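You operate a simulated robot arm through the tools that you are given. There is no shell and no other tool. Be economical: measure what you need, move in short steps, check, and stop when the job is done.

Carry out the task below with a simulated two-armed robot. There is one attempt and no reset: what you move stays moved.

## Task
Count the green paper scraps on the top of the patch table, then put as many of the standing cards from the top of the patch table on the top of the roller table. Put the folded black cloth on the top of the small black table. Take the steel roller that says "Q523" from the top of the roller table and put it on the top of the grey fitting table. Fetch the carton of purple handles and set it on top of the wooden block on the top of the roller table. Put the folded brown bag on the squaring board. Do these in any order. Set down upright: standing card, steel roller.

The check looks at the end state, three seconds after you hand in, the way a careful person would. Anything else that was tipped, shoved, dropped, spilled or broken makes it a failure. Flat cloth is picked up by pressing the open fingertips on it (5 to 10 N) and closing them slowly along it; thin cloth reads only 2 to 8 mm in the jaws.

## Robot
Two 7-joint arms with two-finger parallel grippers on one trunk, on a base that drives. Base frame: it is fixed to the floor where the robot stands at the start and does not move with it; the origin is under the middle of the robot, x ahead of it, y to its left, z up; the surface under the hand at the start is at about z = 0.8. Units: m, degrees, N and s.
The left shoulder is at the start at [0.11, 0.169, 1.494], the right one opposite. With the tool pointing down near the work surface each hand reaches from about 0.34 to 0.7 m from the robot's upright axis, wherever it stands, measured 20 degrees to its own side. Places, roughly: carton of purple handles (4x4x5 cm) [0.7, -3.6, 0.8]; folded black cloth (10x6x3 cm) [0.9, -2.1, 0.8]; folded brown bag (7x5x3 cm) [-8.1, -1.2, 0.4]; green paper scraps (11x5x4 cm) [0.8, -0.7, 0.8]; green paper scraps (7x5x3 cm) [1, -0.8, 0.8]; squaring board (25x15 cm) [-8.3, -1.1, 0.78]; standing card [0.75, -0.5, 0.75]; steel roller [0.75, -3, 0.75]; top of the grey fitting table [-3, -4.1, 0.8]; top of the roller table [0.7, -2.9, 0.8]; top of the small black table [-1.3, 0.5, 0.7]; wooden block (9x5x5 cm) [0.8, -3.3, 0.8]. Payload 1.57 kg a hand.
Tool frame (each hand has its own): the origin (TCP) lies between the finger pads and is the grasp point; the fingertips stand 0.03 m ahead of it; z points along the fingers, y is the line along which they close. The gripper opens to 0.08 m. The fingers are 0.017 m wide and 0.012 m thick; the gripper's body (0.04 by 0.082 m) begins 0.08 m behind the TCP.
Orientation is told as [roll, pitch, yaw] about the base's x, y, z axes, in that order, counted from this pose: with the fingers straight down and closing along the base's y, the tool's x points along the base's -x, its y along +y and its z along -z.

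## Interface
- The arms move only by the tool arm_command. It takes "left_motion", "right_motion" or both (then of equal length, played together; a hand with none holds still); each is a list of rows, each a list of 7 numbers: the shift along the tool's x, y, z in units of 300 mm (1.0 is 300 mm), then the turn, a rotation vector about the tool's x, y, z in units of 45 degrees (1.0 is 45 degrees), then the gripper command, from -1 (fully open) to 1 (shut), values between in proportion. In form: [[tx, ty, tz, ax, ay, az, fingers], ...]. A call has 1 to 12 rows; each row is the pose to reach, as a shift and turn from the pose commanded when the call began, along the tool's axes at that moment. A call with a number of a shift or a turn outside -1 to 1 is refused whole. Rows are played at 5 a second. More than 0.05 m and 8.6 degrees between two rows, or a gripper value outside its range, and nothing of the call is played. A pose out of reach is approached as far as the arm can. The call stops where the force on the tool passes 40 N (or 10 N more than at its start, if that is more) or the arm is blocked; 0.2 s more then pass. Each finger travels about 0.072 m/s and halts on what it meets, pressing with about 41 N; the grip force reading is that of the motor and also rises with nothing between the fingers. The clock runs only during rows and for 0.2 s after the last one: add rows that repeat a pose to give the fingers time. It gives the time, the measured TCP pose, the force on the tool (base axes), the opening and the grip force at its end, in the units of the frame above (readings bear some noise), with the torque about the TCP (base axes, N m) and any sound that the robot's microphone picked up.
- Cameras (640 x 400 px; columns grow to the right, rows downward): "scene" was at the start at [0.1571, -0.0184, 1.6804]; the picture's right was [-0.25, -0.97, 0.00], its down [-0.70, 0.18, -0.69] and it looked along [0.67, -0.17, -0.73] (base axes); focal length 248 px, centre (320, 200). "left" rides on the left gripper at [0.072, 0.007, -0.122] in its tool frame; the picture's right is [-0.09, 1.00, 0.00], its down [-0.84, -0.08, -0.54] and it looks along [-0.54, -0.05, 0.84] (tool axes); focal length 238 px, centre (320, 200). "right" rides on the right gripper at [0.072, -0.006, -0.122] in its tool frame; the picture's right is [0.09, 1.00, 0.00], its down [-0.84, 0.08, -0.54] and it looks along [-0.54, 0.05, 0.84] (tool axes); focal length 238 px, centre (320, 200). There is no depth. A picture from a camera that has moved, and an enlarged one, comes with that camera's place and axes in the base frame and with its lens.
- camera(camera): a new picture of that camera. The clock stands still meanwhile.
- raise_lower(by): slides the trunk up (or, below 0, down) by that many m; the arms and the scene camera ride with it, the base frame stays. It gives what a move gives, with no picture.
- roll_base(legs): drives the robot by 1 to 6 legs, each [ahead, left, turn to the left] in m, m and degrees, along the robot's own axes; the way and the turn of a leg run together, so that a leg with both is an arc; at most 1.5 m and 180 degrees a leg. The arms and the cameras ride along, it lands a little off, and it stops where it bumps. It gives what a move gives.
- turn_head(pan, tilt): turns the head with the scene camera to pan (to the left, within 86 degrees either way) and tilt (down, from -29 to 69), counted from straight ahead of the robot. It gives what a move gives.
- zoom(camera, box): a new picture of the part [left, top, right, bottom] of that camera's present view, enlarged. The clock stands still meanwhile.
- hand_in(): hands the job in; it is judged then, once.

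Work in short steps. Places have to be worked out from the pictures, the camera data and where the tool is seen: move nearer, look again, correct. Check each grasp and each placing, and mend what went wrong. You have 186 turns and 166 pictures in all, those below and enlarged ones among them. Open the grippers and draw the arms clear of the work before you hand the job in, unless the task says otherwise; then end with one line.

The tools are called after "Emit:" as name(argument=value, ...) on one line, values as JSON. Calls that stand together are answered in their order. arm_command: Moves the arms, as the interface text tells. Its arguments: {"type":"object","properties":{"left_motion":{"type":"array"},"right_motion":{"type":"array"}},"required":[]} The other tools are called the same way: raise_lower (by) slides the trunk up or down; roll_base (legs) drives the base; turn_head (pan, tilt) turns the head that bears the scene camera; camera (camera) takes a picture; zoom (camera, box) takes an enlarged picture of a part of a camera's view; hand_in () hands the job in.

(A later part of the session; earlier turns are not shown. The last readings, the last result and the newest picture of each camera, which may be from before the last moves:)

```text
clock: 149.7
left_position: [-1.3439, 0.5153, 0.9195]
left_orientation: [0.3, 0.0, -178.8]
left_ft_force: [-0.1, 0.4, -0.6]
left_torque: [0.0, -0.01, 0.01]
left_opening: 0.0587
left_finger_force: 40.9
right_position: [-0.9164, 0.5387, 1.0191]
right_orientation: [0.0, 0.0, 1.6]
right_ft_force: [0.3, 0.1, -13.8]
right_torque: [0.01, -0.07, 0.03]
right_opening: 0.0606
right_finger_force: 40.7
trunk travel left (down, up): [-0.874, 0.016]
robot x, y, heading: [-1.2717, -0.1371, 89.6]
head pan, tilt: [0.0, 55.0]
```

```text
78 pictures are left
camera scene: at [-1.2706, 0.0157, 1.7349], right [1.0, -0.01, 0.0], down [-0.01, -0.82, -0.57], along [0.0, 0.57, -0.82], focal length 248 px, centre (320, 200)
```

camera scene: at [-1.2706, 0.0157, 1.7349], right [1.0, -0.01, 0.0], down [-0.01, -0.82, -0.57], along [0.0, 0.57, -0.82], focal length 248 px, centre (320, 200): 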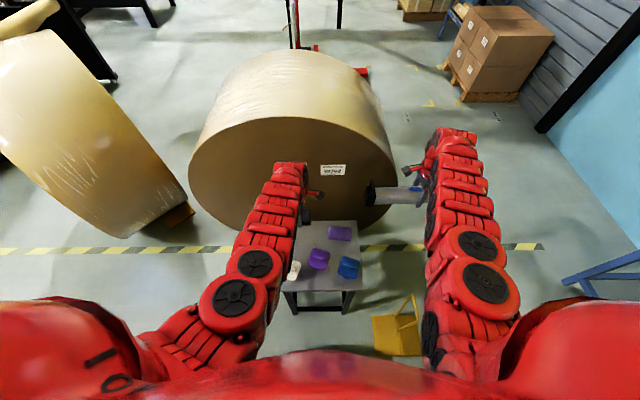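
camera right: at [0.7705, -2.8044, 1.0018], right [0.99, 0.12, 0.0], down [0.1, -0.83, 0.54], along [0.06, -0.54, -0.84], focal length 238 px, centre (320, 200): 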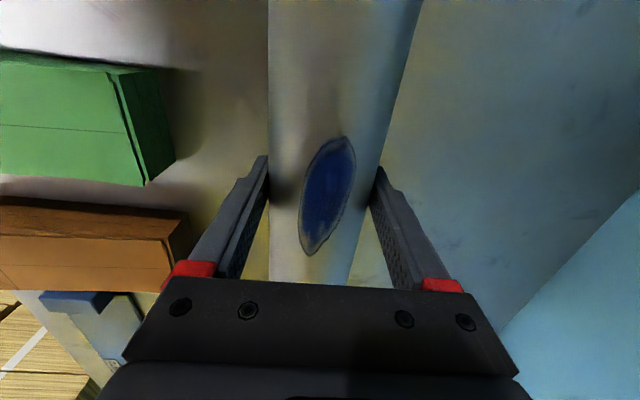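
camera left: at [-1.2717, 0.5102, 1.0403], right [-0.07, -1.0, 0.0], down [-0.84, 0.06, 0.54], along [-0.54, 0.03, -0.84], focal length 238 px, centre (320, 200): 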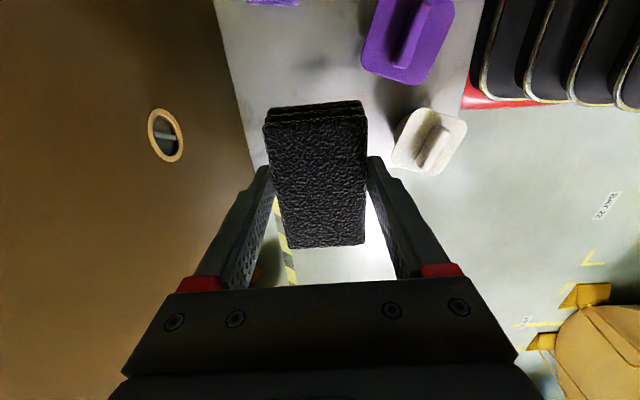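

Shift slightly further from the cups and descend toward the table.

Emit:
arm_command(left_motion=[[-0.067, -0.05, 0.1, 0, 0, 0, 1], [-0.067, -0.05, 0.22, 0, 0, 0, 1], [-0.067, -0.05, 0.34, 0, 0, 0, 1], [-0.067, -0.05, 0.45, 0, 0, 0, 1], [-0.067, -0.05, 0.53, 0, 0, 0, 1]])

Emit:
camera(camera="left")

```text
clock: 150.9
left_position: [-1.3573, 0.4793, 0.8409]
left_orientation: [0.1, -0.1, -178.8]
left_ft_force: [0.1, -0.3, -0.3]
left_torque: [-0.01, 0.0, -0.03]
left_opening: 0.0589
left_finger_force: 41.0
left hand out of reach, approached as far as the arm can: row 1, 2, 3, 4, 5
right_position: [-0.9167, 0.5388, 1.0183]
right_orientation: [0.1, 0.2, 1.5]
right_ft_force: [-0.1, -0.1, -14.7]
right_torque: [0.02, -0.07, -0.01]
right_opening: 0.0605
right_finger_force: 41.0
trunk travel left (down, up): [-0.874, 0.016]
robot x, y, heading: [-1.2728, -0.1371, 89.5]
head pan, tilt: [0.0, 55.0]
```

```text
77 pictures are left
camera left: at [-1.2848, 0.4744, 0.9626], right [-0.07, -1.0, 0.0], down [-0.84, 0.06, 0.54], along [-0.54, 0.04, -0.84], focal length 238 px, centre (320, 200)
```

left: 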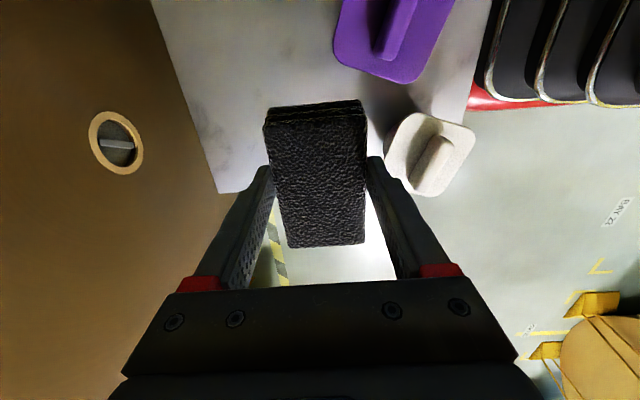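

Need the trunk lower for reach. Raise both arms 0.12 first, then lower the trunk 0.22.

Emit:
arm_command(left_motion=[[0, 0, -0.12, 0, 0, 0, 1], [0, 0, -0.25, 0, 0, 0, 1], [0, 0, -0.38, 0, 0, 0, 1], [0, 0, -0.5, 0, 0, 0, 1]], right_motion=[[0, 0, -0.12, 0, 0, 0, 1], [0, 0, -0.25, 0, 0, 0, 1], [0, 0, -0.38, 0, 0, 0, 1], [0, 0, -0.5, 0, 0, 0, 1]])

Emit:
raise_lower(by=-0.14)

```text
clock: 151.9
left_position: [-1.3537, 0.4811, 0.9943]
left_orientation: [0.2, 0.0, -178.7]
left_ft_force: [0.6, -1.2, -0.3]
left_torque: [0.03, 0.0, 0.02]
left_opening: 0.0587
left_finger_force: 40.8
right_position: [-0.916, 0.5389, 1.1703]
right_orientation: [0.1, 0.0, 1.5]
right_ft_force: [-0.3, -0.8, -13.1]
right_torque: [-0.01, -0.04, -0.01]
right_opening: 0.0606
right_finger_force: 40.6
trunk travel left (down, up): [-0.874, 0.016]
robot x, y, heading: [-1.2743, -0.1401, 89.6]
head pan, tilt: [0.0, 55.0]
```

```text
clock: 153.6
left_position: [-1.3534, 0.4811, 0.8532]
left_orientation: [0.2, -0.1, -178.7]
left_ft_force: [-0.2, -0.7, -0.5]
left_torque: [0.02, -0.01, -0.03]
left_opening: 0.0588
left_finger_force: 40.9
right_position: [-0.9159, 0.5392, 1.0293]
right_orientation: [0.1, -0.1, 1.5]
right_ft_force: [0.5, 0.2, -13.2]
right_torque: [0.01, -0.03, -0.04]
right_opening: 0.0603
right_finger_force: 40.5
trunk travel left (down, up): [-0.734, 0.156]
robot x, y, heading: [-1.2723, -0.1389, 89.6]
head pan, tilt: [0.0, 55.0]
```

Emit:
arm_command(left_motion=[[0, -0.08, -0.12, 0, 0, 0, 1], [0, -0.16, -0.25, 0, 0, 0, 1], [0, -0.16, -0.4, 0, 0, 0, 1]])

Emit:
raise_lower(by=-0.13)

Emit:
camera(camera="left")

Emit:
camera(camera="right")

```text
clock: 154.4
left_position: [-1.3539, 0.5307, 0.9751]
left_orientation: [0.1, -0.1, -178.6]
left_ft_force: [0.3, -0.7, -0.9]
left_torque: [0.04, -0.01, 0.0]
left_opening: 0.0589
left_finger_force: 40.9
right_position: [-0.9153, 0.539, 1.0304]
right_orientation: [0.1, 0.1, 1.7]
right_ft_force: [0.2, -0.3, -13.7]
right_torque: [0.0, -0.04, 0.0]
right_opening: 0.0605
right_finger_force: 40.5
trunk travel left (down, up): [-0.734, 0.156]
robot x, y, heading: [-1.2745, -0.1379, 89.5]
head pan, tilt: [0.0, 55.0]
```

```text
clock: 156.0
left_position: [-1.3538, 0.5319, 0.8437]
left_orientation: [0.3, 0.0, -178.8]
left_ft_force: [0.5, 0.2, -1.0]
left_torque: [0.02, 0.0, -0.01]
left_opening: 0.0591
left_finger_force: 40.5
right_position: [-0.9163, 0.5381, 0.8999]
right_orientation: [0.1, -0.1, 1.6]
right_ft_force: [-0.6, -0.1, -13.3]
right_torque: [-0.02, -0.08, 0.0]
right_opening: 0.0605
right_finger_force: 40.7
trunk travel left (down, up): [-0.604, 0.286]
robot x, y, heading: [-1.2717, -0.142, 89.6]
head pan, tilt: [0.0, 55.0]
```

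```text
76 pictures are left
camera left: at [-1.2819, 0.5263, 0.9647], right [-0.07, -1.0, 0.0], down [-0.84, 0.06, 0.54], along [-0.54, 0.03, -0.84], focal length 238 px, centre (320, 200)
```

left: 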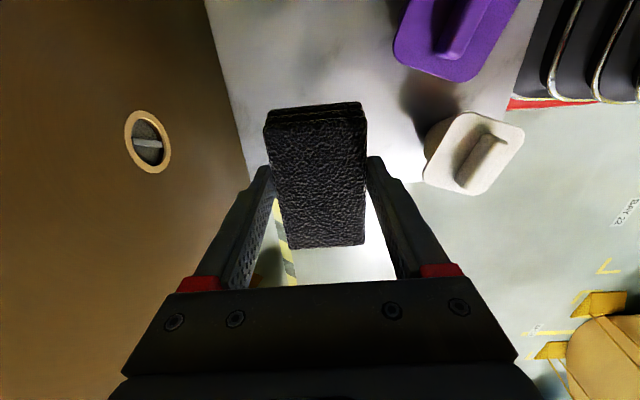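

```text
75 pictures are left
camera right: at [-0.9879, 0.5298, 1.023], right [-0.12, 0.99, 0.0], down [0.83, 0.1, 0.54], along [0.54, 0.07, -0.84], focal length 238 px, centre (320, 200)
```

right: 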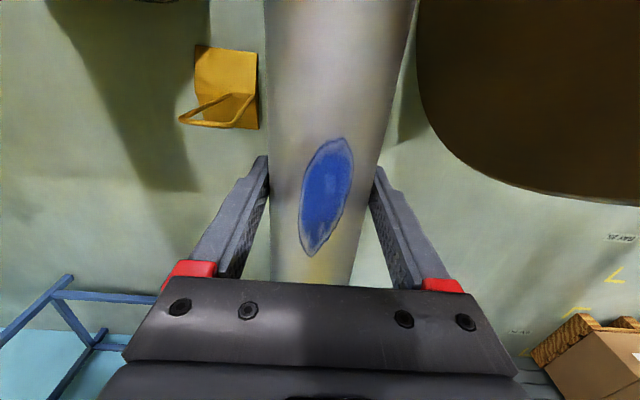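

Emit:
arm_command(left_motion=[[0, 0, 0.1, 0, 0, 0, 1], [0, 0, 0.2, 0, 0, 0, 1], [0, 0, 0.3, 0, 0, 0, 1], [0, 0, 0.325, 0, 0, 0, 1]])

```text
clock: 157.0
left_position: [-1.3539, 0.5311, 0.7458]
left_orientation: [0.3, -0.1, -178.5]
left_ft_force: [0.4, -0.4, -0.4]
left_torque: [0.01, 0.01, -0.01]
left_opening: 0.0589
left_finger_force: 40.9
right_position: [-0.9161, 0.5398, 0.8985]
right_orientation: [0.1, 0.0, 1.5]
right_ft_force: [0.2, 0.1, -13.5]
right_torque: [-0.03, -0.07, 0.0]
right_opening: 0.0605
right_finger_force: 41.7
trunk travel left (down, up): [-0.604, 0.286]
robot x, y, heading: [-1.2686, -0.1405, 89.6]
head pan, tilt: [0.0, 55.0]
```

Emit:
arm_command(left_motion=[[0, 0, 0.01, 0, 0, 0, 1], [0, 0, 0.02, 0, 0, 0, 1], [0, 0, 0.028, 0, 0, 0, 1]])

```text
clock: 157.8
left_position: [-1.3543, 0.5312, 0.7374]
left_orientation: [0.2, -0.1, -178.6]
left_ft_force: [-0.9, -0.2, -1.1]
left_torque: [-0.02, 0.01, -0.01]
left_opening: 0.0588
left_finger_force: 40.8
right_position: [-0.917, 0.5395, 0.8983]
right_orientation: [0.0, 0.0, 1.6]
right_ft_force: [-0.4, 0.7, -13.5]
right_torque: [0.01, -0.09, 0.0]
right_opening: 0.0606
right_finger_force: 40.8
trunk travel left (down, up): [-0.604, 0.286]
robot x, y, heading: [-1.2666, -0.143, 89.6]
head pan, tilt: [0.0, 55.0]
```

Emit:
arm_command(left_motion=[[0, 0, 0.01, 0, 0, 0, 1], [0, 0, 0.016, 0, 0, 0, 1]])

Emit:
camera(camera="left")

```text
clock: 158.4
left_position: [-1.3548, 0.5316, 0.7331]
left_orientation: [0.2, -0.1, -178.8]
left_ft_force: [-0.1, 1.0, -0.2]
left_torque: [-0.01, -0.03, 0.01]
left_opening: 0.0588
left_finger_force: 40.8
right_position: [-0.9159, 0.5402, 0.8995]
right_orientation: [0.1, 0.0, 1.4]
right_ft_force: [0.0, -0.3, -13.6]
right_torque: [-0.03, -0.06, -0.01]
right_opening: 0.0607
right_finger_force: 40.6
trunk travel left (down, up): [-0.604, 0.286]
robot x, y, heading: [-1.2726, -0.1429, 89.8]
head pan, tilt: [0.0, 55.0]
```

```text
74 pictures are left
camera left: at [-1.2822, 0.5265, 0.8538], right [-0.07, -1.0, 0.0], down [-0.84, 0.06, 0.54], along [-0.54, 0.03, -0.84], focal length 238 px, centre (320, 200)
```

left: 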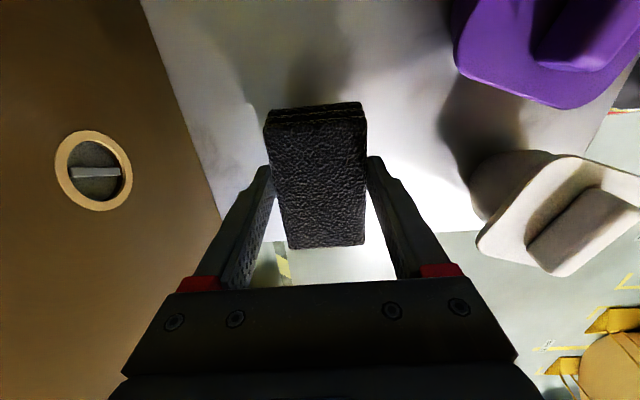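

Emit:
arm_command(left_motion=[[0, 0, 0.01, 0, 0, 0, 1], [0, 0, 0.018, 0, 0, 0, 1], [0, 0, 0.026, 0, 0, 0, 1]])

```text
clock: 159.2
left_position: [-1.3543, 0.5304, 0.7243]
left_orientation: [0.3, -0.1, -178.7]
left_ft_force: [0.0, 0.6, -0.1]
left_torque: [-0.01, 0.0, 0.0]
left_opening: 0.0586
left_finger_force: 40.9
right_position: [-0.9161, 0.5389, 0.8988]
right_orientation: [0.1, 0.0, 1.5]
right_ft_force: [-0.3, 0.1, -13.2]
right_torque: [0.0, -0.05, 0.0]
right_opening: 0.0603
right_finger_force: 40.6
trunk travel left (down, up): [-0.604, 0.286]
robot x, y, heading: [-1.2698, -0.1396, 89.6]
head pan, tilt: [0.0, 55.0]
```

Emit:
arm_command(left_motion=[[0, 0, 0.007, 0, 0, 0, 1], [0, 0, 0.014, 0, 0, 0, 1], [0, 0, 0.02, 0, 0, 0, 1], [0, 0, 0.026, 0, 0, 0, 1]])

```text
clock: 160.2
left_position: [-1.3537, 0.5304, 0.7172]
left_orientation: [0.2, -0.2, -178.7]
left_ft_force: [0.3, 0.6, -1.4]
left_torque: [0.01, 0.0, -0.02]
left_opening: 0.0587
left_finger_force: 40.8
right_position: [-0.9166, 0.539, 0.8986]
right_orientation: [0.1, 0.0, 1.6]
right_ft_force: [-0.2, -0.3, -13.5]
right_torque: [0.03, -0.07, -0.02]
right_opening: 0.0605
right_finger_force: 40.9
trunk travel left (down, up): [-0.604, 0.286]
robot x, y, heading: [-1.2733, -0.1451, 89.4]
head pan, tilt: [0.0, 55.0]
```

Emit:
arm_command(left_motion=[[0, 0, 0.007, 0, 0, 0, 1], [0, 0, 0.014, 0, 0, 0, 1], [0, 0, 0.021, 0, 0, 0, 1], [0, 0, 0.028, 0, 0, 0, 1], [0, 0, 0.035, 0, 0, 0, 1]])

Emit:
camera(camera="left")

```text
clock: 161.4
left_position: [-1.3533, 0.5303, 0.7063]
left_orientation: [0.3, -0.1, -178.7]
left_ft_force: [-0.1, -0.7, -0.2]
left_torque: [0.01, -0.01, 0.02]
left_opening: 0.0588
left_finger_force: 41.2
right_position: [-0.9161, 0.5399, 0.9003]
right_orientation: [0.1, 0.1, 1.5]
right_ft_force: [-0.6, 0.8, -14.0]
right_torque: [-0.06, -0.05, 0.01]
right_opening: 0.0607
right_finger_force: 41.1
trunk travel left (down, up): [-0.604, 0.286]
robot x, y, heading: [-1.2709, -0.1419, 89.4]
head pan, tilt: [0.0, 55.0]
```

```text
73 pictures are left
camera left: at [-1.2821, 0.5259, 0.8278], right [-0.07, -1.0, 0.0], down [-0.84, 0.06, 0.54], along [-0.54, 0.03, -0.84], focal length 238 px, centre (320, 200)
```

left: 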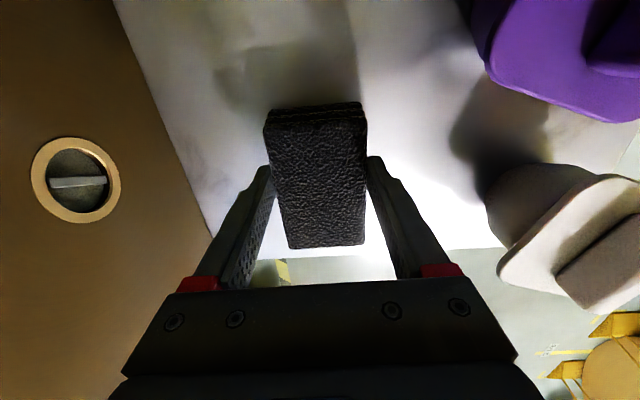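

Triangulating the table edge gives the top at ≈0.65. Continue down.

Emit:
arm_command(left_motion=[[0, 0, 0.015, 0, 0, 0, 1], [0, 0, 0.03, 0, 0, 0, 1], [0, 0, 0.04, 0, 0, 0, 1], [0, 0, 0.047, 0, 0, 0, 1], [0, 0, 0.054, 0, 0, 0, 1]])

```text
clock: 162.5
left_position: [-1.3543, 0.5303, 0.6978]
left_orientation: [-0.3, 0.0, -178.5]
left_ft_force: [-0.6, -10.1, 28.5]
left_torque: [-0.8, -0.1, -0.01]
left_opening: 0.0589
left_finger_force: 41.3
right_position: [-0.9169, 0.5355, 0.9003]
right_orientation: [0.1, 0.1, 1.6]
right_ft_force: [-0.4, -0.5, -13.6]
right_torque: [-0.02, -0.08, 0.01]
right_opening: 0.0607
right_finger_force: 40.9
trunk travel left (down, up): [-0.604, 0.286]
robot x, y, heading: [-1.2704, -0.1395, 89.9]
head pan, tilt: [0.0, 55.0]
stopped in row 5 (left hand): the force on the tool passed its limit at 43 N (the readings are from after the stop); the commanded pose is now the measured one
```

Contact with the table at z≈0.66. Back off 2 mm and release; then look.

Emit:
arm_command(left_motion=[[0, 0, -0.008, 0, 0, 0, 1], [0, 0, -0.008, 0, 0, 0, 0.2], [0, 0, -0.008, 0, 0, 0, -0.3], [0, 0, -0.008, 0, 0, 0, -1], [0, 0, -0.008, 0, 0, 0, -1]])

Emit:
camera(camera="left")

```text
clock: 163.7
left_position: [-1.3534, 0.5327, 0.696]
left_orientation: [-0.1, 0.0, -178.6]
left_ft_force: [-0.7, -0.2, 0.5]
left_torque: [0.01, 0.05, -0.03]
left_opening: 0.0799
left_finger_force: 0.0
right_position: [-0.9168, 0.5393, 0.8988]
right_orientation: [0.1, 0.0, 1.5]
right_ft_force: [0.7, 0.6, -12.6]
right_torque: [-0.01, -0.06, 0.0]
right_opening: 0.0606
right_finger_force: 41.1
trunk travel left (down, up): [-0.604, 0.286]
robot x, y, heading: [-1.2714, -0.138, 89.3]
head pan, tilt: [0.0, 55.0]
```

```text
72 pictures are left
camera left: at [-1.2819, 0.527, 0.8168], right [-0.07, -1.0, 0.0], down [-0.84, 0.06, 0.54], along [-0.54, 0.04, -0.84], focal length 238 px, centre (320, 200)
```

left: 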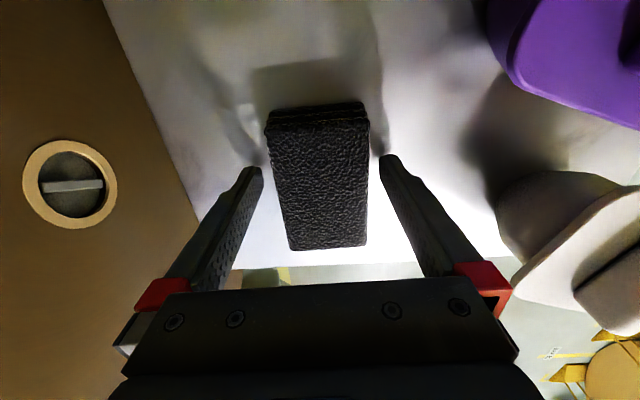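

Cloth rests on the table. Raise everything clear with the trunk.

Emit:
raise_lower(by=0.28)

Emit:
camera(camera="left")

```text
clock: 166.6
left_position: [-1.3546, 0.5332, 0.9754]
left_orientation: [0.0, 0.0, -178.6]
left_ft_force: [-0.8, 0.4, 0.6]
left_torque: [-0.02, 0.0, 0.0]
left_opening: 0.0801
left_finger_force: 0.1
right_position: [-0.9167, 0.54, 1.1787]
right_orientation: [0.0, 0.0, 1.5]
right_ft_force: [-0.2, -0.2, -14.1]
right_torque: [0.01, -0.09, -0.02]
right_opening: 0.0603
right_finger_force: 41.2
trunk travel left (down, up): [-0.884, 0.006]
robot x, y, heading: [-1.2754, -0.1413, 89.2]
head pan, tilt: [0.0, 55.0]
```

```text
71 pictures are left
camera left: at [-1.2818, 0.5275, 1.0967], right [-0.07, -1.0, 0.0], down [-0.84, 0.06, 0.54], along [-0.54, 0.04, -0.84], focal length 238 px, centre (320, 200)
```

left: 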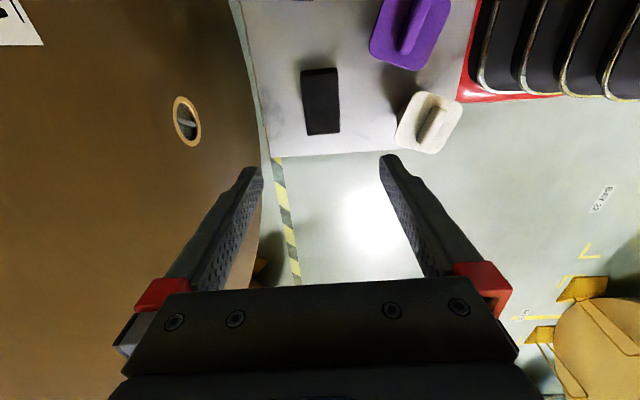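

Cloth placed well. Now back away and turn toward the grey fitting table, and look.

Emit:
roll_base(legs=[[-1.0, 0, 0], [0, 0, 151]])

Emit:
turn_head(pan=0, tilt=25)

Emit:
camera(camera="scene")

```text
clock: 178.1
left_position: [-1.4886, -1.7806, 0.9762]
left_orientation: [0.0, 0.0, -24.0]
left_ft_force: [-0.2, 0.4, -0.1]
left_torque: [0.0, 0.0, -0.02]
left_opening: 0.0801
left_finger_force: 0.2
right_position: [-1.8878, -1.6005, 1.1773]
right_orientation: [0.0, 0.2, 156.2]
right_ft_force: [0.3, -0.5, -13.4]
right_torque: [0.03, 0.1, -0.03]
right_opening: 0.0604
right_finger_force: 41.1
trunk travel left (down, up): [-0.884, 0.006]
robot x, y, heading: [-1.2745, -1.136, -115.9]
head pan, tilt: [0.0, 55.0]
```

```text
clock: 179.0
left_position: [-1.4889, -1.7819, 0.9755]
left_orientation: [0.0, -0.1, -24.1]
left_ft_force: [-0.5, 0.2, 1.0]
left_torque: [-0.01, -0.03, 0.01]
left_opening: 0.08
left_finger_force: 0.1
right_position: [-1.8884, -1.5983, 1.1777]
right_orientation: [0.0, 0.1, 156.2]
right_ft_force: [-0.1, 0.4, -13.7]
right_torque: [0.04, 0.05, -0.01]
right_opening: 0.0606
right_finger_force: 40.9
trunk travel left (down, up): [-0.884, 0.006]
robot x, y, heading: [-1.272, -1.141, -115.7]
head pan, tilt: [0.0, 25.0]
```

```text
70 pictures are left
camera scene: at [-1.352, -1.2919, 1.7888], right [-0.9, 0.44, 0.0], down [0.19, 0.38, -0.91], along [-0.39, -0.82, -0.42], focal length 248 px, centre (320, 200)
```

scene: 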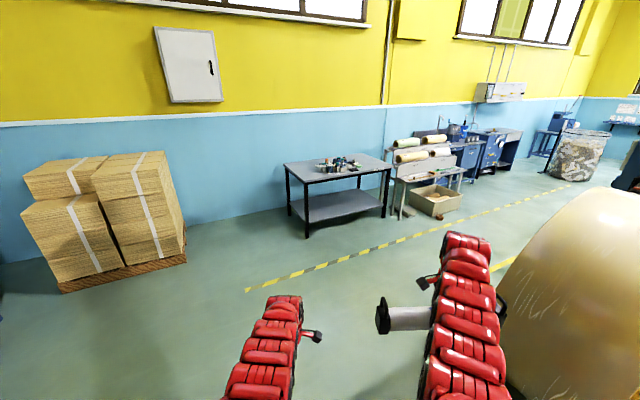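

The grey table is against the far wall, front edge y≈-3.7, x −3.5…−2.33, with a free left part. Turn to face the wall, drive forward, then sideways.

Emit:
roll_base(legs=[[0, 0, 25.7], [1.3, 0, 0], [0.55, -1.0, 0]])

Emit:
turn_head(pan=-15, tilt=40)

Emit:
camera(camera="scene")

```text
clock: 192.2
left_position: [-2.1509, -3.6611, 0.976]
left_orientation: [0.1, 0.1, 2.5]
left_ft_force: [0.3, -0.2, 0.4]
left_torque: [0.01, 0.01, -0.01]
left_opening: 0.0802
left_finger_force: 0.1
right_position: [-2.5894, -3.6765, 1.1787]
right_orientation: [0.1, 0.0, -177.3]
right_ft_force: [0.3, -0.2, -14.2]
right_torque: [-0.01, 0.03, 0.01]
right_opening: 0.0607
right_finger_force: 41.2
trunk travel left (down, up): [-0.884, 0.006]
robot x, y, heading: [-2.2443, -2.9916, -89.3]
head pan, tilt: [0.0, 25.0]
```

```text
clock: 192.9
left_position: [-2.1519, -3.6604, 0.9765]
left_orientation: [0.0, -0.1, 2.4]
left_ft_force: [0.2, 0.1, -0.1]
left_torque: [-0.03, 0.0, 0.02]
left_opening: 0.08
left_finger_force: 0.0
right_position: [-2.5888, -3.676, 1.1774]
right_orientation: [0.0, 0.1, -177.3]
right_ft_force: [0.6, 1.7, -13.7]
right_torque: [-0.02, 0.06, 0.0]
right_opening: 0.0606
right_finger_force: 41.1
trunk travel left (down, up): [-0.884, 0.006]
robot x, y, heading: [-2.2471, -2.988, -89.1]
head pan, tilt: [-15.0, 40.0]
```

```text
69 pictures are left
camera scene: at [-2.2692, -3.1519, 1.7656], right [-0.97, 0.25, 0.0], down [0.16, 0.62, -0.77], along [-0.19, -0.74, -0.64], focal length 248 px, centre (320, 200)
```

scene: 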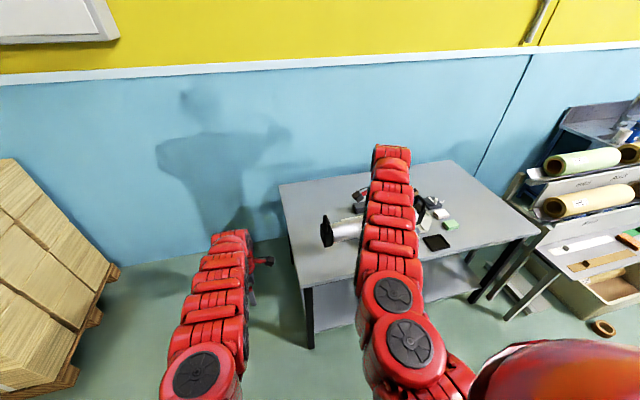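

Emit:
zoom(camera="scene", box=[260, 150, 500, 310])

Emit:
camera(camera="right")

```text
2.50 times, centred on (380, 230) of scene
camera zoom: at [-2.2692, -3.1519, 1.7656], right [-0.97, 0.25, 0.0], down [0.16, 0.62, -0.77], along [-0.19, -0.74, -0.64], focal length 619 px, centre (170, 125)
```

zoom: 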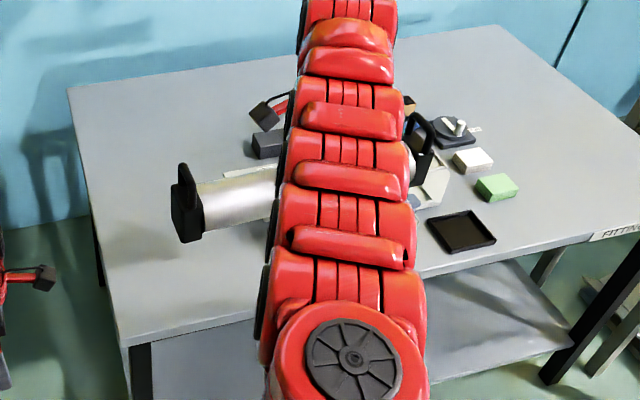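

```text
67 pictures are left
camera right: at [-2.5186, -3.6667, 1.3022], right [0.14, -0.99, 0.0], down [-0.83, -0.12, 0.54], along [-0.54, -0.07, -0.84], focal length 238 px, centre (320, 200)
```

right: 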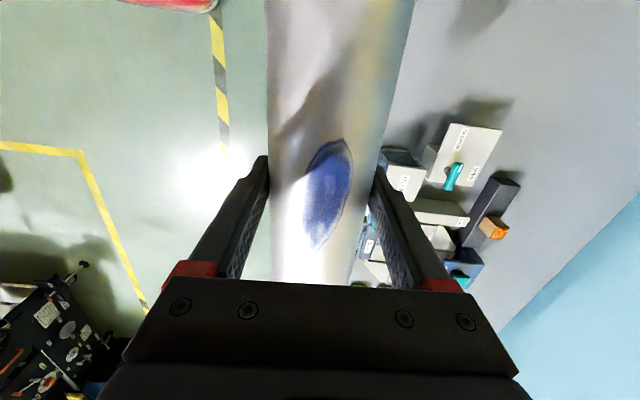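

Items occupy x<-2.65 so I'll lay the roller along y on the free left part. Turn the right wrist 88° (to its natural orientation) while high.

Emit:
arm_command(right_motion=[[0, 0, 0, 0, 0, -0.16, 1], [0, 0, 0, 0, 0, -0.33, 1], [0, 0, 0, 0, 0, -0.49, 1], [0, 0, 0, 0, 0, -0.65, 1], [0, 0, 0, 0, 0, -0.82, 1], [0, 0, 0, 0, 0, -0.98, 1]])

Emit:
arm_command(right_motion=[[0, 0, 0, 0, 0, -0.16, 1], [0, 0, 0, 0, 0, -0.33, 1], [0, 0, 0, 0, 0, -0.49, 1], [0, 0, 0, 0, 0, -0.65, 1], [0, 0, 0, 0, 0, -0.82, 1], [0, 0, 0, 0, 0, -0.98, 1]])

Emit:
roll_base(legs=[[0.1, 0.12, 0]])

Emit:
camera(camera="right")

Emit:
camera(camera="scene")

```text
clock: 194.3
left_position: [-2.1506, -3.6606, 0.9756]
left_orientation: [-0.1, 0.0, 2.4]
left_ft_force: [0.2, 0.4, 0.1]
left_torque: [0.02, 0.04, -0.02]
left_opening: 0.0799
left_finger_force: 0.0
right_position: [-2.5892, -3.6758, 1.1788]
right_orientation: [0.2, 0.0, -133.1]
right_ft_force: [-0.7, 0.2, -13.9]
right_torque: [-0.06, 0.04, 0.0]
right_opening: 0.0606
right_finger_force: 41.2
trunk travel left (down, up): [-0.884, 0.006]
robot x, y, heading: [-2.25, -2.986, -89.3]
head pan, tilt: [-15.0, 40.0]
```

```text
clock: 195.7
left_position: [-2.1507, -3.6597, 0.9769]
left_orientation: [0.0, 0.0, 2.4]
left_ft_force: [-0.1, 0.1, 0.2]
left_torque: [-0.02, 0.0, -0.01]
left_opening: 0.0799
left_finger_force: 0.0
right_position: [-2.5908, -3.6749, 1.1794]
right_orientation: [0.1, 0.0, -89.0]
right_ft_force: [1.2, -0.4, -13.0]
right_torque: [-0.05, 0.03, 0.0]
right_opening: 0.0604
right_finger_force: 40.9
trunk travel left (down, up): [-0.884, 0.006]
robot x, y, heading: [-2.2461, -2.9868, -89.2]
head pan, tilt: [-15.0, 40.0]
```

```text
clock: 197.1
left_position: [-2.0311, -3.7579, 0.9775]
left_orientation: [-0.1, -0.1, 2.3]
left_ft_force: [0.3, 0.7, 0.3]
left_torque: [0.02, 0.01, 0.01]
left_opening: 0.08
left_finger_force: 0.1
right_position: [-2.4699, -3.7705, 1.1794]
right_orientation: [0.0, -0.2, -89.3]
right_ft_force: [-1.4, 0.0, -13.8]
right_torque: [-0.1, -0.02, 0.03]
right_opening: 0.0606
right_finger_force: 40.7
trunk travel left (down, up): [-0.884, 0.006]
robot x, y, heading: [-2.1232, -3.0861, -89.2]
head pan, tilt: [-15.0, 40.0]
```

```text
66 pictures are left
camera right: at [-2.478, -3.6993, 1.3025], right [0.99, 0.1, 0.0], down [0.09, -0.84, 0.54], along [0.06, -0.54, -0.84], focal length 238 px, centre (320, 200)
```

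right: 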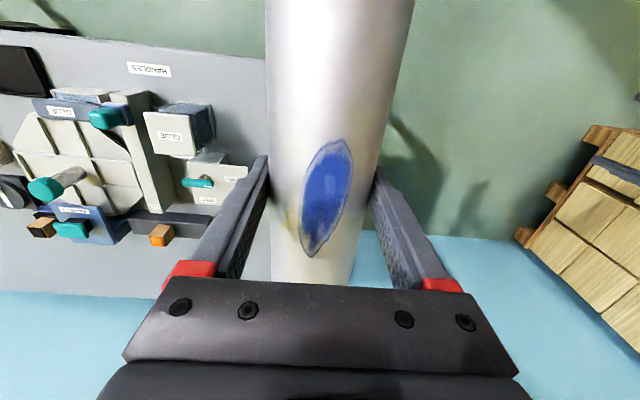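

```text
65 pictures are left
camera scene: at [-2.148, -3.2466, 1.7658], right [-0.97, 0.25, 0.0], down [0.16, 0.62, -0.77], along [-0.19, -0.74, -0.64], focal length 248 px, centre (320, 200)
```

scene: 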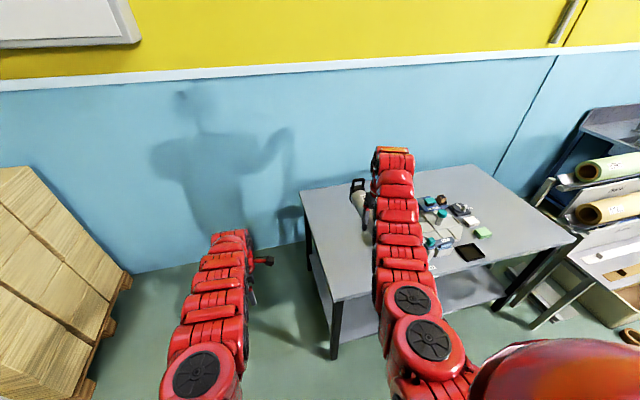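

Drive in 0.27 and lower by trunk; the lane x −2.62…−2.34 is free for the roller at x≈-2.46.

Emit:
roll_base(legs=[[0.27, 0, 0]])

Emit:
raise_lower(by=-0.2)

Emit:
camera(camera="right")

Emit:
camera(camera="scene")

```text
clock: 199.1
left_position: [-2.0255, -4.0285, 0.9768]
left_orientation: [0.0, 0.1, 2.4]
left_ft_force: [-0.4, -0.4, 0.1]
left_torque: [-0.02, -0.01, 0.01]
left_opening: 0.0798
left_finger_force: 0.0
right_position: [-2.4642, -4.0432, 1.179]
right_orientation: [0.0, 0.0, -89.4]
right_ft_force: [-0.9, 0.6, -13.9]
right_torque: [-0.05, 0.02, -0.02]
right_opening: 0.0605
right_finger_force: 40.9
trunk travel left (down, up): [-0.884, 0.006]
robot x, y, heading: [-2.1198, -3.3595, -89.2]
head pan, tilt: [-15.0, 40.0]
```

```text
clock: 201.2
left_position: [-2.0252, -4.0294, 0.7762]
left_orientation: [0.0, 0.0, 2.5]
left_ft_force: [-0.9, 0.2, -0.5]
left_torque: [-0.03, -0.01, 0.0]
left_opening: 0.0801
left_finger_force: 0.1
right_position: [-2.4644, -4.0439, 0.9783]
right_orientation: [0.0, 0.0, -89.4]
right_ft_force: [0.6, -0.2, -13.4]
right_torque: [-0.06, 0.02, 0.04]
right_opening: 0.0603
right_finger_force: 40.9
trunk travel left (down, up): [-0.684, 0.206]
robot x, y, heading: [-2.1185, -3.3569, -89.3]
head pan, tilt: [-15.0, 40.0]
```

```text
64 pictures are left
camera right: at [-2.472, -3.9732, 1.1022], right [0.99, 0.1, 0.0], down [0.09, -0.84, 0.54], along [0.06, -0.54, -0.84], focal length 238 px, centre (320, 200)
```

right: 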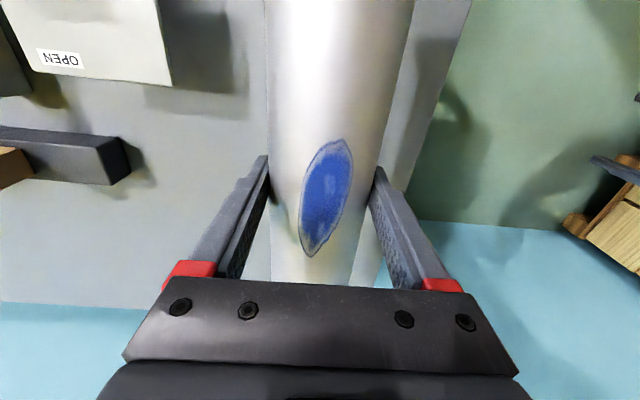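

```text
63 pictures are left
camera scene: at [-2.1419, -3.5205, 1.5656], right [-0.97, 0.25, 0.0], down [0.16, 0.62, -0.77], along [-0.19, -0.74, -0.64], focal length 248 px, centre (320, 200)
```

scene: 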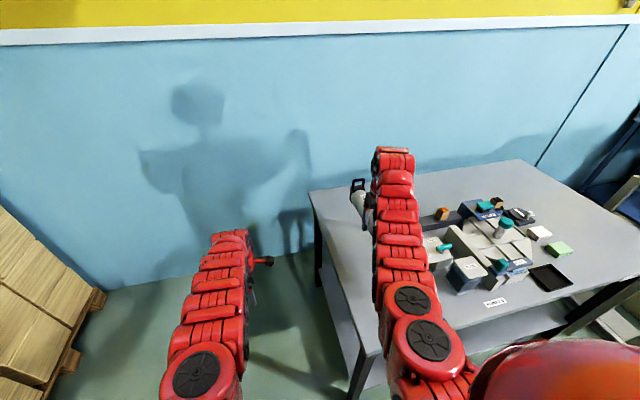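

Clear both sides. Lower the arm toward the table.

Emit:
arm_command(right_motion=[[0, 0, 0.1, 0, 0, 0, 1], [0, 0, 0.2, 0, 0, 0, 1], [0, 0, 0.3, 0, 0, 0, 1], [0, 0, 0.4, 0, 0, 0, 1], [0, 0, 0.425, 0, 0, 0, 1]])

```text
clock: 202.4
left_position: [-2.0239, -4.0288, 0.7761]
left_orientation: [0.0, 0.0, 2.4]
left_ft_force: [0.4, -0.9, -0.5]
left_torque: [-0.03, 0.02, -0.01]
left_opening: 0.0798
left_finger_force: 0.0
right_position: [-2.4631, -4.0443, 0.8512]
right_orientation: [0.1, 0.0, -89.2]
right_ft_force: [0.2, 0.1, -13.2]
right_torque: [-0.07, 0.04, 0.04]
right_opening: 0.061
right_finger_force: 41.2
trunk travel left (down, up): [-0.684, 0.206]
robot x, y, heading: [-2.1179, -3.3552, -89.4]
head pan, tilt: [-15.0, 40.0]
```

Emit:
arm_command(right_motion=[[0, 0, 0.008, 0, 0, 0, 1], [0, 0, 0.016, 0, 0, 0, 1], [0, 0, 0.024, 0, 0, 0, 1], [0, 0, 0.03, 0, 0, 0, 1]])

```text
clock: 203.4
left_position: [-2.0247, -4.029, 0.7757]
left_orientation: [0.1, 0.0, 2.4]
left_ft_force: [-0.4, 0.0, -0.2]
left_torque: [0.0, 0.03, -0.01]
left_opening: 0.0798
left_finger_force: 0.1
right_position: [-2.4641, -4.0431, 0.8428]
right_orientation: [0.1, 0.1, -89.3]
right_ft_force: [0.2, -2.3, -6.4]
right_torque: [1.09, 0.08, -0.02]
right_opening: 0.0604
right_finger_force: 40.4
trunk travel left (down, up): [-0.684, 0.206]
robot x, y, heading: [-2.1194, -3.3569, -89.1]
head pan, tilt: [-15.0, 40.0]
```

One end touched; lower a bit more until both ends bear.

Emit:
arm_command(right_motion=[[0, 0, 0.004, 0, 0, 0, 1], [0, 0, 0.008, 0, 0, 0, 1]])

```text
clock: 204.0
left_position: [-2.0244, -4.028, 0.7771]
left_orientation: [-0.1, -0.1, 2.4]
left_ft_force: [0.1, -0.1, -0.4]
left_torque: [0.01, 0.0, 0.01]
left_opening: 0.0804
left_finger_force: 0.0
right_position: [-2.4631, -4.0428, 0.8408]
right_orientation: [0.1, -0.2, -89.2]
right_ft_force: [-0.5, 1.1, 0.3]
right_torque: [1.21, -0.34, 0.13]
right_opening: 0.0607
right_finger_force: 40.6
trunk travel left (down, up): [-0.684, 0.206]
robot x, y, heading: [-2.1172, -3.3574, -89.2]
head pan, tilt: [-15.0, 40.0]
```

The table bears the full weight now. Release and retreat up via the trunk.

Emit:
arm_command(right_motion=[[0, 0, 0, 0, 0, 0, 0.2], [0, 0, 0, 0, 0, 0, 0], [0, 0, 0, 0, 0, 0, -0.5], [0, 0, 0, 0, 0, 0, -1], [0, 0, 0, 0, 0, 0, -1], [0, 0, 0, 0, 0, 0, -1]])

Emit:
camera(camera="right")

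Emit:
raise_lower(by=0.2)

Emit:
camera(camera="right")

```text
clock: 205.4
left_position: [-2.025, -4.029, 0.7763]
left_orientation: [-0.2, 0.0, 2.3]
left_ft_force: [-0.2, 0.9, 0.7]
left_torque: [0.0, -0.01, -0.03]
left_opening: 0.0799
left_finger_force: 0.0
right_position: [-2.4624, -4.0433, 0.8413]
right_orientation: [0.0, -0.1, -89.3]
right_ft_force: [-0.3, -1.1, 0.3]
right_torque: [-0.04, 0.01, -0.04]
right_opening: 0.0799
right_finger_force: 0.1
trunk travel left (down, up): [-0.684, 0.206]
robot x, y, heading: [-2.1179, -3.357, -89.2]
head pan, tilt: [-15.0, 40.0]
```

```text
62 pictures are left
camera right: at [-2.4709, -3.9722, 0.965], right [0.99, 0.11, 0.0], down [0.09, -0.84, 0.54], along [0.06, -0.54, -0.84], focal length 238 px, centre (320, 200)
```

right: 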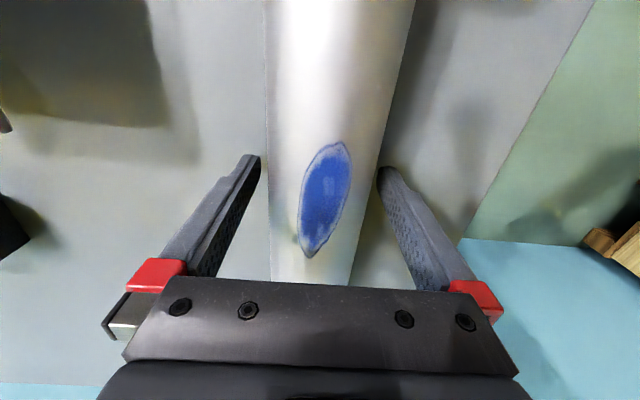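

```text
clock: 207.6
left_position: [-2.0249, -4.0286, 0.9763]
left_orientation: [-0.1, -0.1, 2.4]
left_ft_force: [-0.4, 0.0, 0.1]
left_torque: [0.0, -0.01, 0.01]
left_opening: 0.0801
left_finger_force: 0.0
right_position: [-2.463, -4.0431, 1.0409]
right_orientation: [-0.1, 0.0, -89.3]
right_ft_force: [0.5, -0.8, -0.2]
right_torque: [0.0, 0.01, 0.01]
right_opening: 0.0797
right_finger_force: 0.0
trunk travel left (down, up): [-0.884, 0.006]
robot x, y, heading: [-2.122, -3.3539, -89.4]
head pan, tilt: [-15.0, 40.0]
```

```text
61 pictures are left
camera right: at [-2.471, -3.9723, 1.1648], right [0.99, 0.11, 0.0], down [0.09, -0.84, 0.54], along [0.06, -0.54, -0.84], focal length 238 px, centre (320, 200)
```

right: 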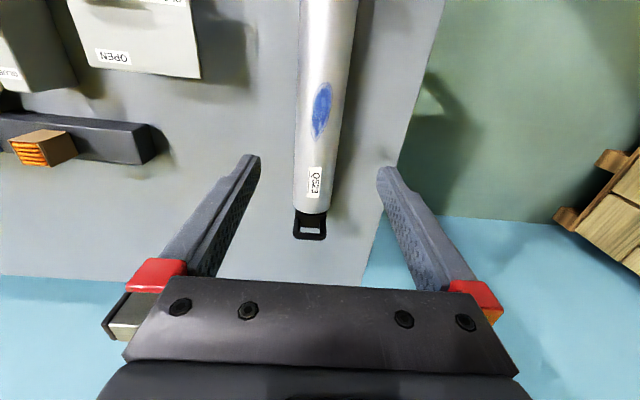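

Roller Q523 stands on the grey table like before. Now toward the bag: back up, turn to face −x and look.

Emit:
roll_base(legs=[[-0.5, 0, 0], [0, 0, -90]])

Emit:
turn_head(pan=0, tilt=20)

Emit:
camera(camera="scene")

```text
clock: 214.3
left_position: [-2.7951, -2.9522, 0.9766]
left_orientation: [-0.1, 0.0, -88.2]
left_ft_force: [-0.2, -0.8, 0.4]
left_torque: [0.05, -0.01, 0.03]
left_opening: 0.0799
left_finger_force: 0.2
right_position: [-2.8047, -2.5152, 1.0408]
right_orientation: [0.0, 0.1, -179.8]
right_ft_force: [0.1, 0.5, 0.2]
right_torque: [0.03, 0.01, 0.0]
right_opening: 0.0798
right_finger_force: 0.1
trunk travel left (down, up): [-0.884, 0.006]
robot x, y, heading: [-2.1214, -2.866, -180.1]
head pan, tilt: [-15.0, 40.0]
```

```text
clock: 215.2
left_position: [-2.7953, -2.9531, 0.9785]
left_orientation: [-0.1, 0.1, -88.3]
left_ft_force: [0.2, 0.1, 0.1]
left_torque: [0.02, 0.0, -0.02]
left_opening: 0.0801
left_finger_force: 0.0
right_position: [-2.8042, -2.5135, 1.0421]
right_orientation: [0.0, -0.1, -179.7]
right_ft_force: [-0.5, 0.5, 0.3]
right_torque: [-0.02, 0.02, 0.0]
right_opening: 0.0801
right_finger_force: 0.2
trunk travel left (down, up): [-0.884, 0.006]
robot x, y, heading: [-2.1224, -2.8635, -179.8]
head pan, tilt: [0.0, 20.0]
```

```text
60 pictures are left
camera scene: at [-2.2973, -2.8625, 1.7972], right [0.0, 1.0, 0.0], down [0.34, 0.0, -0.94], along [-0.94, 0.0, -0.34], focal length 248 px, centre (320, 200)
```

scene: 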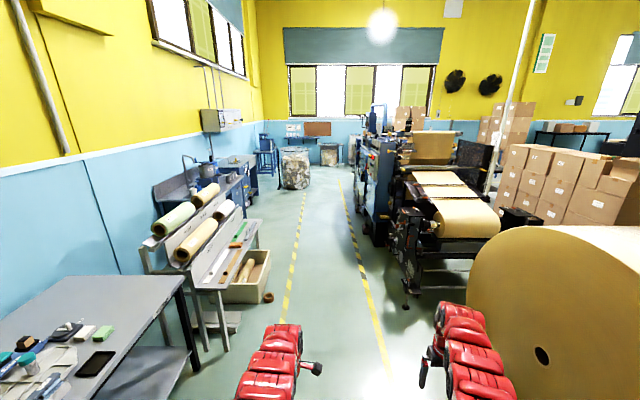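

Emit:
roll_base(legs=[[1.5, -0.04, 0], [1.5, 0, 0]])

Emit:
turn_head(pan=-25, tilt=20)

Emit:
camera(camera="scene")

```text
refused: leg 1 is longer than a leg can be; nothing moved
```

```text
clock: 216.1
left_position: [-2.7954, -2.953, 0.977]
left_orientation: [-0.2, 0.0, -88.2]
left_ft_force: [-0.3, 0.1, 0.3]
left_torque: [-0.01, 0.01, 0.0]
left_opening: 0.0799
left_finger_force: 0.0
right_position: [-2.8051, -2.513, 1.0417]
right_orientation: [0.1, 0.0, -179.7]
right_ft_force: [-0.1, 0.2, 0.0]
right_torque: [-0.02, 0.0, -0.01]
right_opening: 0.0802
right_finger_force: 0.0
trunk travel left (down, up): [-0.884, 0.006]
robot x, y, heading: [-2.1229, -2.8682, -179.9]
head pan, tilt: [-25.0, 20.0]
```

```text
59 pictures are left
camera scene: at [-2.2888, -2.8234, 1.7972], right [0.42, 0.91, 0.0], down [0.31, -0.14, -0.94], along [-0.85, 0.4, -0.34], focal length 248 px, centre (320, 200)
```

scene: 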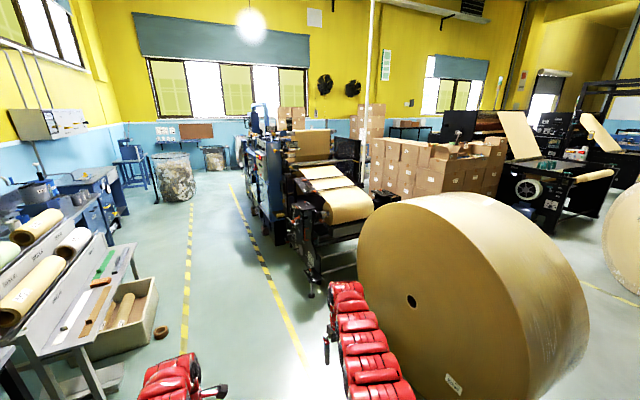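

Emit:
roll_base(legs=[[1.49, -0.03, 0], [1.49, -0.03, 0]])

Emit:
turn_head(pan=-20, tilt=20)

Emit:
camera(camera="scene")

```text
clock: 230.4
left_position: [-5.78, -2.805, 0.9769]
left_orientation: [-0.1, 0.0, -91.0]
left_ft_force: [0.0, -1.9, 0.0]
left_torque: [0.02, -0.01, -0.01]
left_opening: 0.0802
left_finger_force: 0.0
right_position: [-5.7697, -2.3653, 1.0416]
right_orientation: [0.0, -0.2, 177.2]
right_ft_force: [1.0, -0.6, -0.6]
right_torque: [0.03, 0.04, -0.01]
right_opening: 0.0799
right_finger_force: 0.1
trunk travel left (down, up): [-0.884, 0.006]
robot x, y, heading: [-5.1047, -2.75, 177.4]
head pan, tilt: [-25.0, 20.0]
```

```text
clock: 231.1
left_position: [-5.7796, -2.8037, 0.977]
left_orientation: [-0.1, 0.0, -91.0]
left_ft_force: [-0.9, -0.6, 0.3]
left_torque: [0.02, 0.02, 0.0]
left_opening: 0.08
left_finger_force: 0.1
right_position: [-5.7694, -2.3664, 1.0413]
right_orientation: [-0.1, 0.0, 177.4]
right_ft_force: [0.1, 0.4, 0.7]
right_torque: [0.0, -0.04, 0.03]
right_opening: 0.0798
right_finger_force: 0.0
trunk travel left (down, up): [-0.884, 0.006]
robot x, y, heading: [-5.105, -2.7495, 177.2]
head pan, tilt: [-20.0, 20.0]
```

```text
58 pictures are left
camera scene: at [-5.2726, -2.7073, 1.7972], right [0.39, 0.92, 0.0], down [0.32, -0.13, -0.94], along [-0.87, 0.36, -0.34], focal length 248 px, centre (320, 200)
```

scene: 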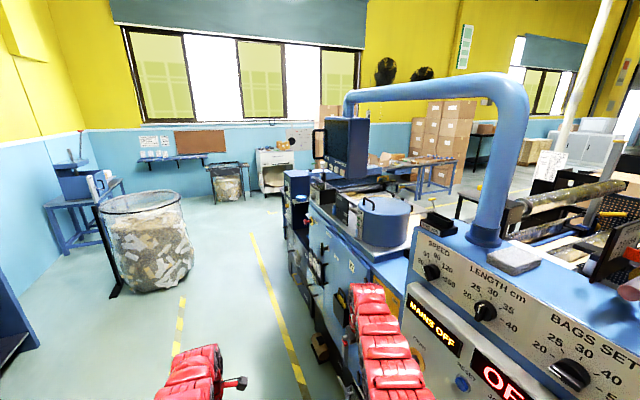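

Emit:
roll_base(legs=[[1.4, 0.15, 2.6], [0.6, 0, 0]])

Emit:
turn_head(pan=-50, tilt=30)

Emit:
camera(camera="scene")

```text
clock: 241.1
left_position: [-7.79, -2.9345, 0.977]
left_orientation: [-0.1, 0.1, -88.4]
left_ft_force: [0.7, -0.2, -0.5]
left_torque: [-0.02, -0.01, -0.02]
left_opening: 0.0799
left_finger_force: 0.0
right_position: [-7.797, -2.4967, 1.0413]
right_orientation: [0.0, -0.2, 179.9]
right_ft_force: [-0.1, 0.6, -0.8]
right_torque: [-0.01, -0.01, -0.02]
right_opening: 0.0799
right_finger_force: 0.0
trunk travel left (down, up): [-0.884, 0.006]
robot x, y, heading: [-7.118, -2.8505, 179.8]
head pan, tilt: [-20.0, 20.0]
```

```text
clock: 242.1
left_position: [-7.7885, -2.9356, 0.9779]
left_orientation: [-0.1, 0.1, -88.5]
left_ft_force: [-0.4, -0.4, 0.3]
left_torque: [-0.01, 0.03, -0.04]
left_opening: 0.0801
left_finger_force: 0.0
right_position: [-7.7984, -2.4958, 1.0407]
right_orientation: [0.0, 0.1, 179.9]
right_ft_force: [-0.5, 0.8, -0.3]
right_torque: [-0.03, -0.03, -0.02]
right_opening: 0.0802
right_finger_force: 0.1
trunk travel left (down, up): [-0.884, 0.006]
robot x, y, heading: [-7.1196, -2.851, 179.6]
head pan, tilt: [-50.0, 30.0]
```

```text
57 pictures are left
camera scene: at [-7.2566, -2.778, 1.7812], right [0.77, 0.64, 0.0], down [0.32, -0.38, -0.87], along [-0.56, 0.66, -0.5], focal length 248 px, centre (320, 200)
```

scene: 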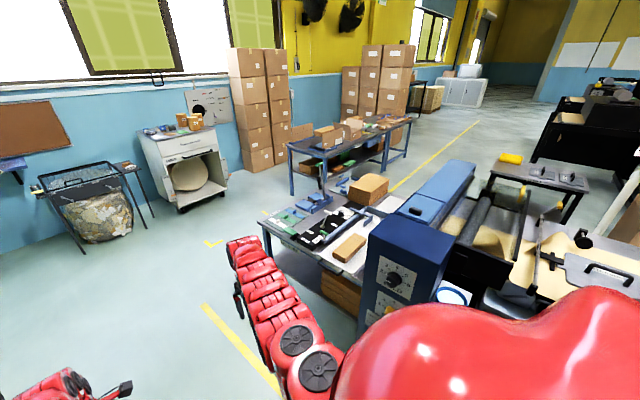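

Emit:
zoom(camera="scene", box=[240, 150, 440, 330])

```text
2.22 times, centred on (340, 240) of scene
camera zoom: at [-7.2566, -2.778, 1.7812], right [0.77, 0.64, 0.0], down [0.32, -0.38, -0.87], along [-0.56, 0.66, -0.5], focal length 550 px, centre (276, 111)
```

zoom: 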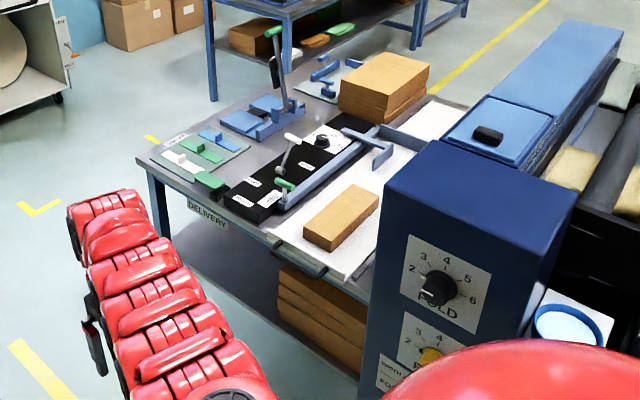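

The delivery table holds this. I'll drive along to its far end and look at both levels from there.

Emit:
roll_base(legs=[[1.0, -0.1, 0], [0.8, 0, 0]])

Emit:
turn_head(pan=-86, tilt=30)

Emit:
camera(camera="scene")

```text
clock: 251.1
left_position: [-9.5715, -2.8436, 0.9763]
left_orientation: [-0.2, 0.0, -88.4]
left_ft_force: [0.9, 0.4, 0.1]
left_torque: [0.0, 0.03, 0.02]
left_opening: 0.0799
left_finger_force: 0.2
right_position: [-9.58, -2.4056, 1.0416]
right_orientation: [0.0, -0.1, 180.0]
right_ft_force: [-0.8, -0.1, 0.4]
right_torque: [0.01, -0.02, 0.01]
right_opening: 0.0799
right_finger_force: 0.0
trunk travel left (down, up): [-0.884, 0.006]
robot x, y, heading: [-8.8993, -2.7564, 179.5]
head pan, tilt: [-50.0, 30.0]
```

```text
clock: 252.1
left_position: [-9.571, -2.8439, 0.9783]
left_orientation: [-0.1, 0.0, -88.3]
left_ft_force: [0.1, -0.4, 0.3]
left_torque: [0.03, 0.01, 0.0]
left_opening: 0.0801
left_finger_force: 0.0
right_position: [-9.5793, -2.405, 1.0417]
right_orientation: [0.0, 0.0, 179.9]
right_ft_force: [-0.5, -0.1, 0.5]
right_torque: [0.0, 0.04, 0.04]
right_opening: 0.08
right_finger_force: 0.1
trunk travel left (down, up): [-0.884, 0.006]
robot x, y, heading: [-8.9014, -2.7586, 179.9]
head pan, tilt: [-85.9, 30.0]
```

```text
55 pictures are left
camera scene: at [-8.9875, -2.6663, 1.7812], right [1.0, 0.07, 0.0], down [0.03, -0.5, -0.87], along [-0.06, 0.86, -0.5], focal length 248 px, centre (320, 200)
```

scene: 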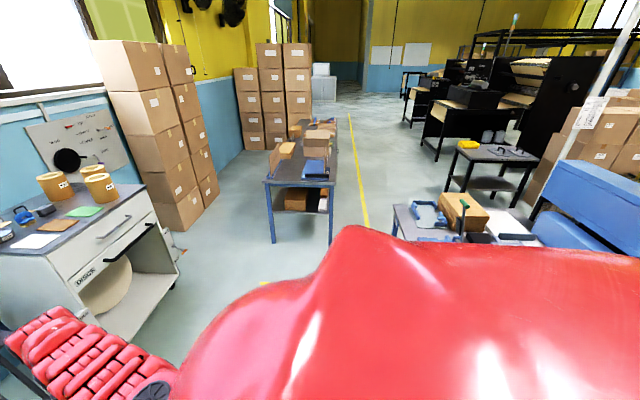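

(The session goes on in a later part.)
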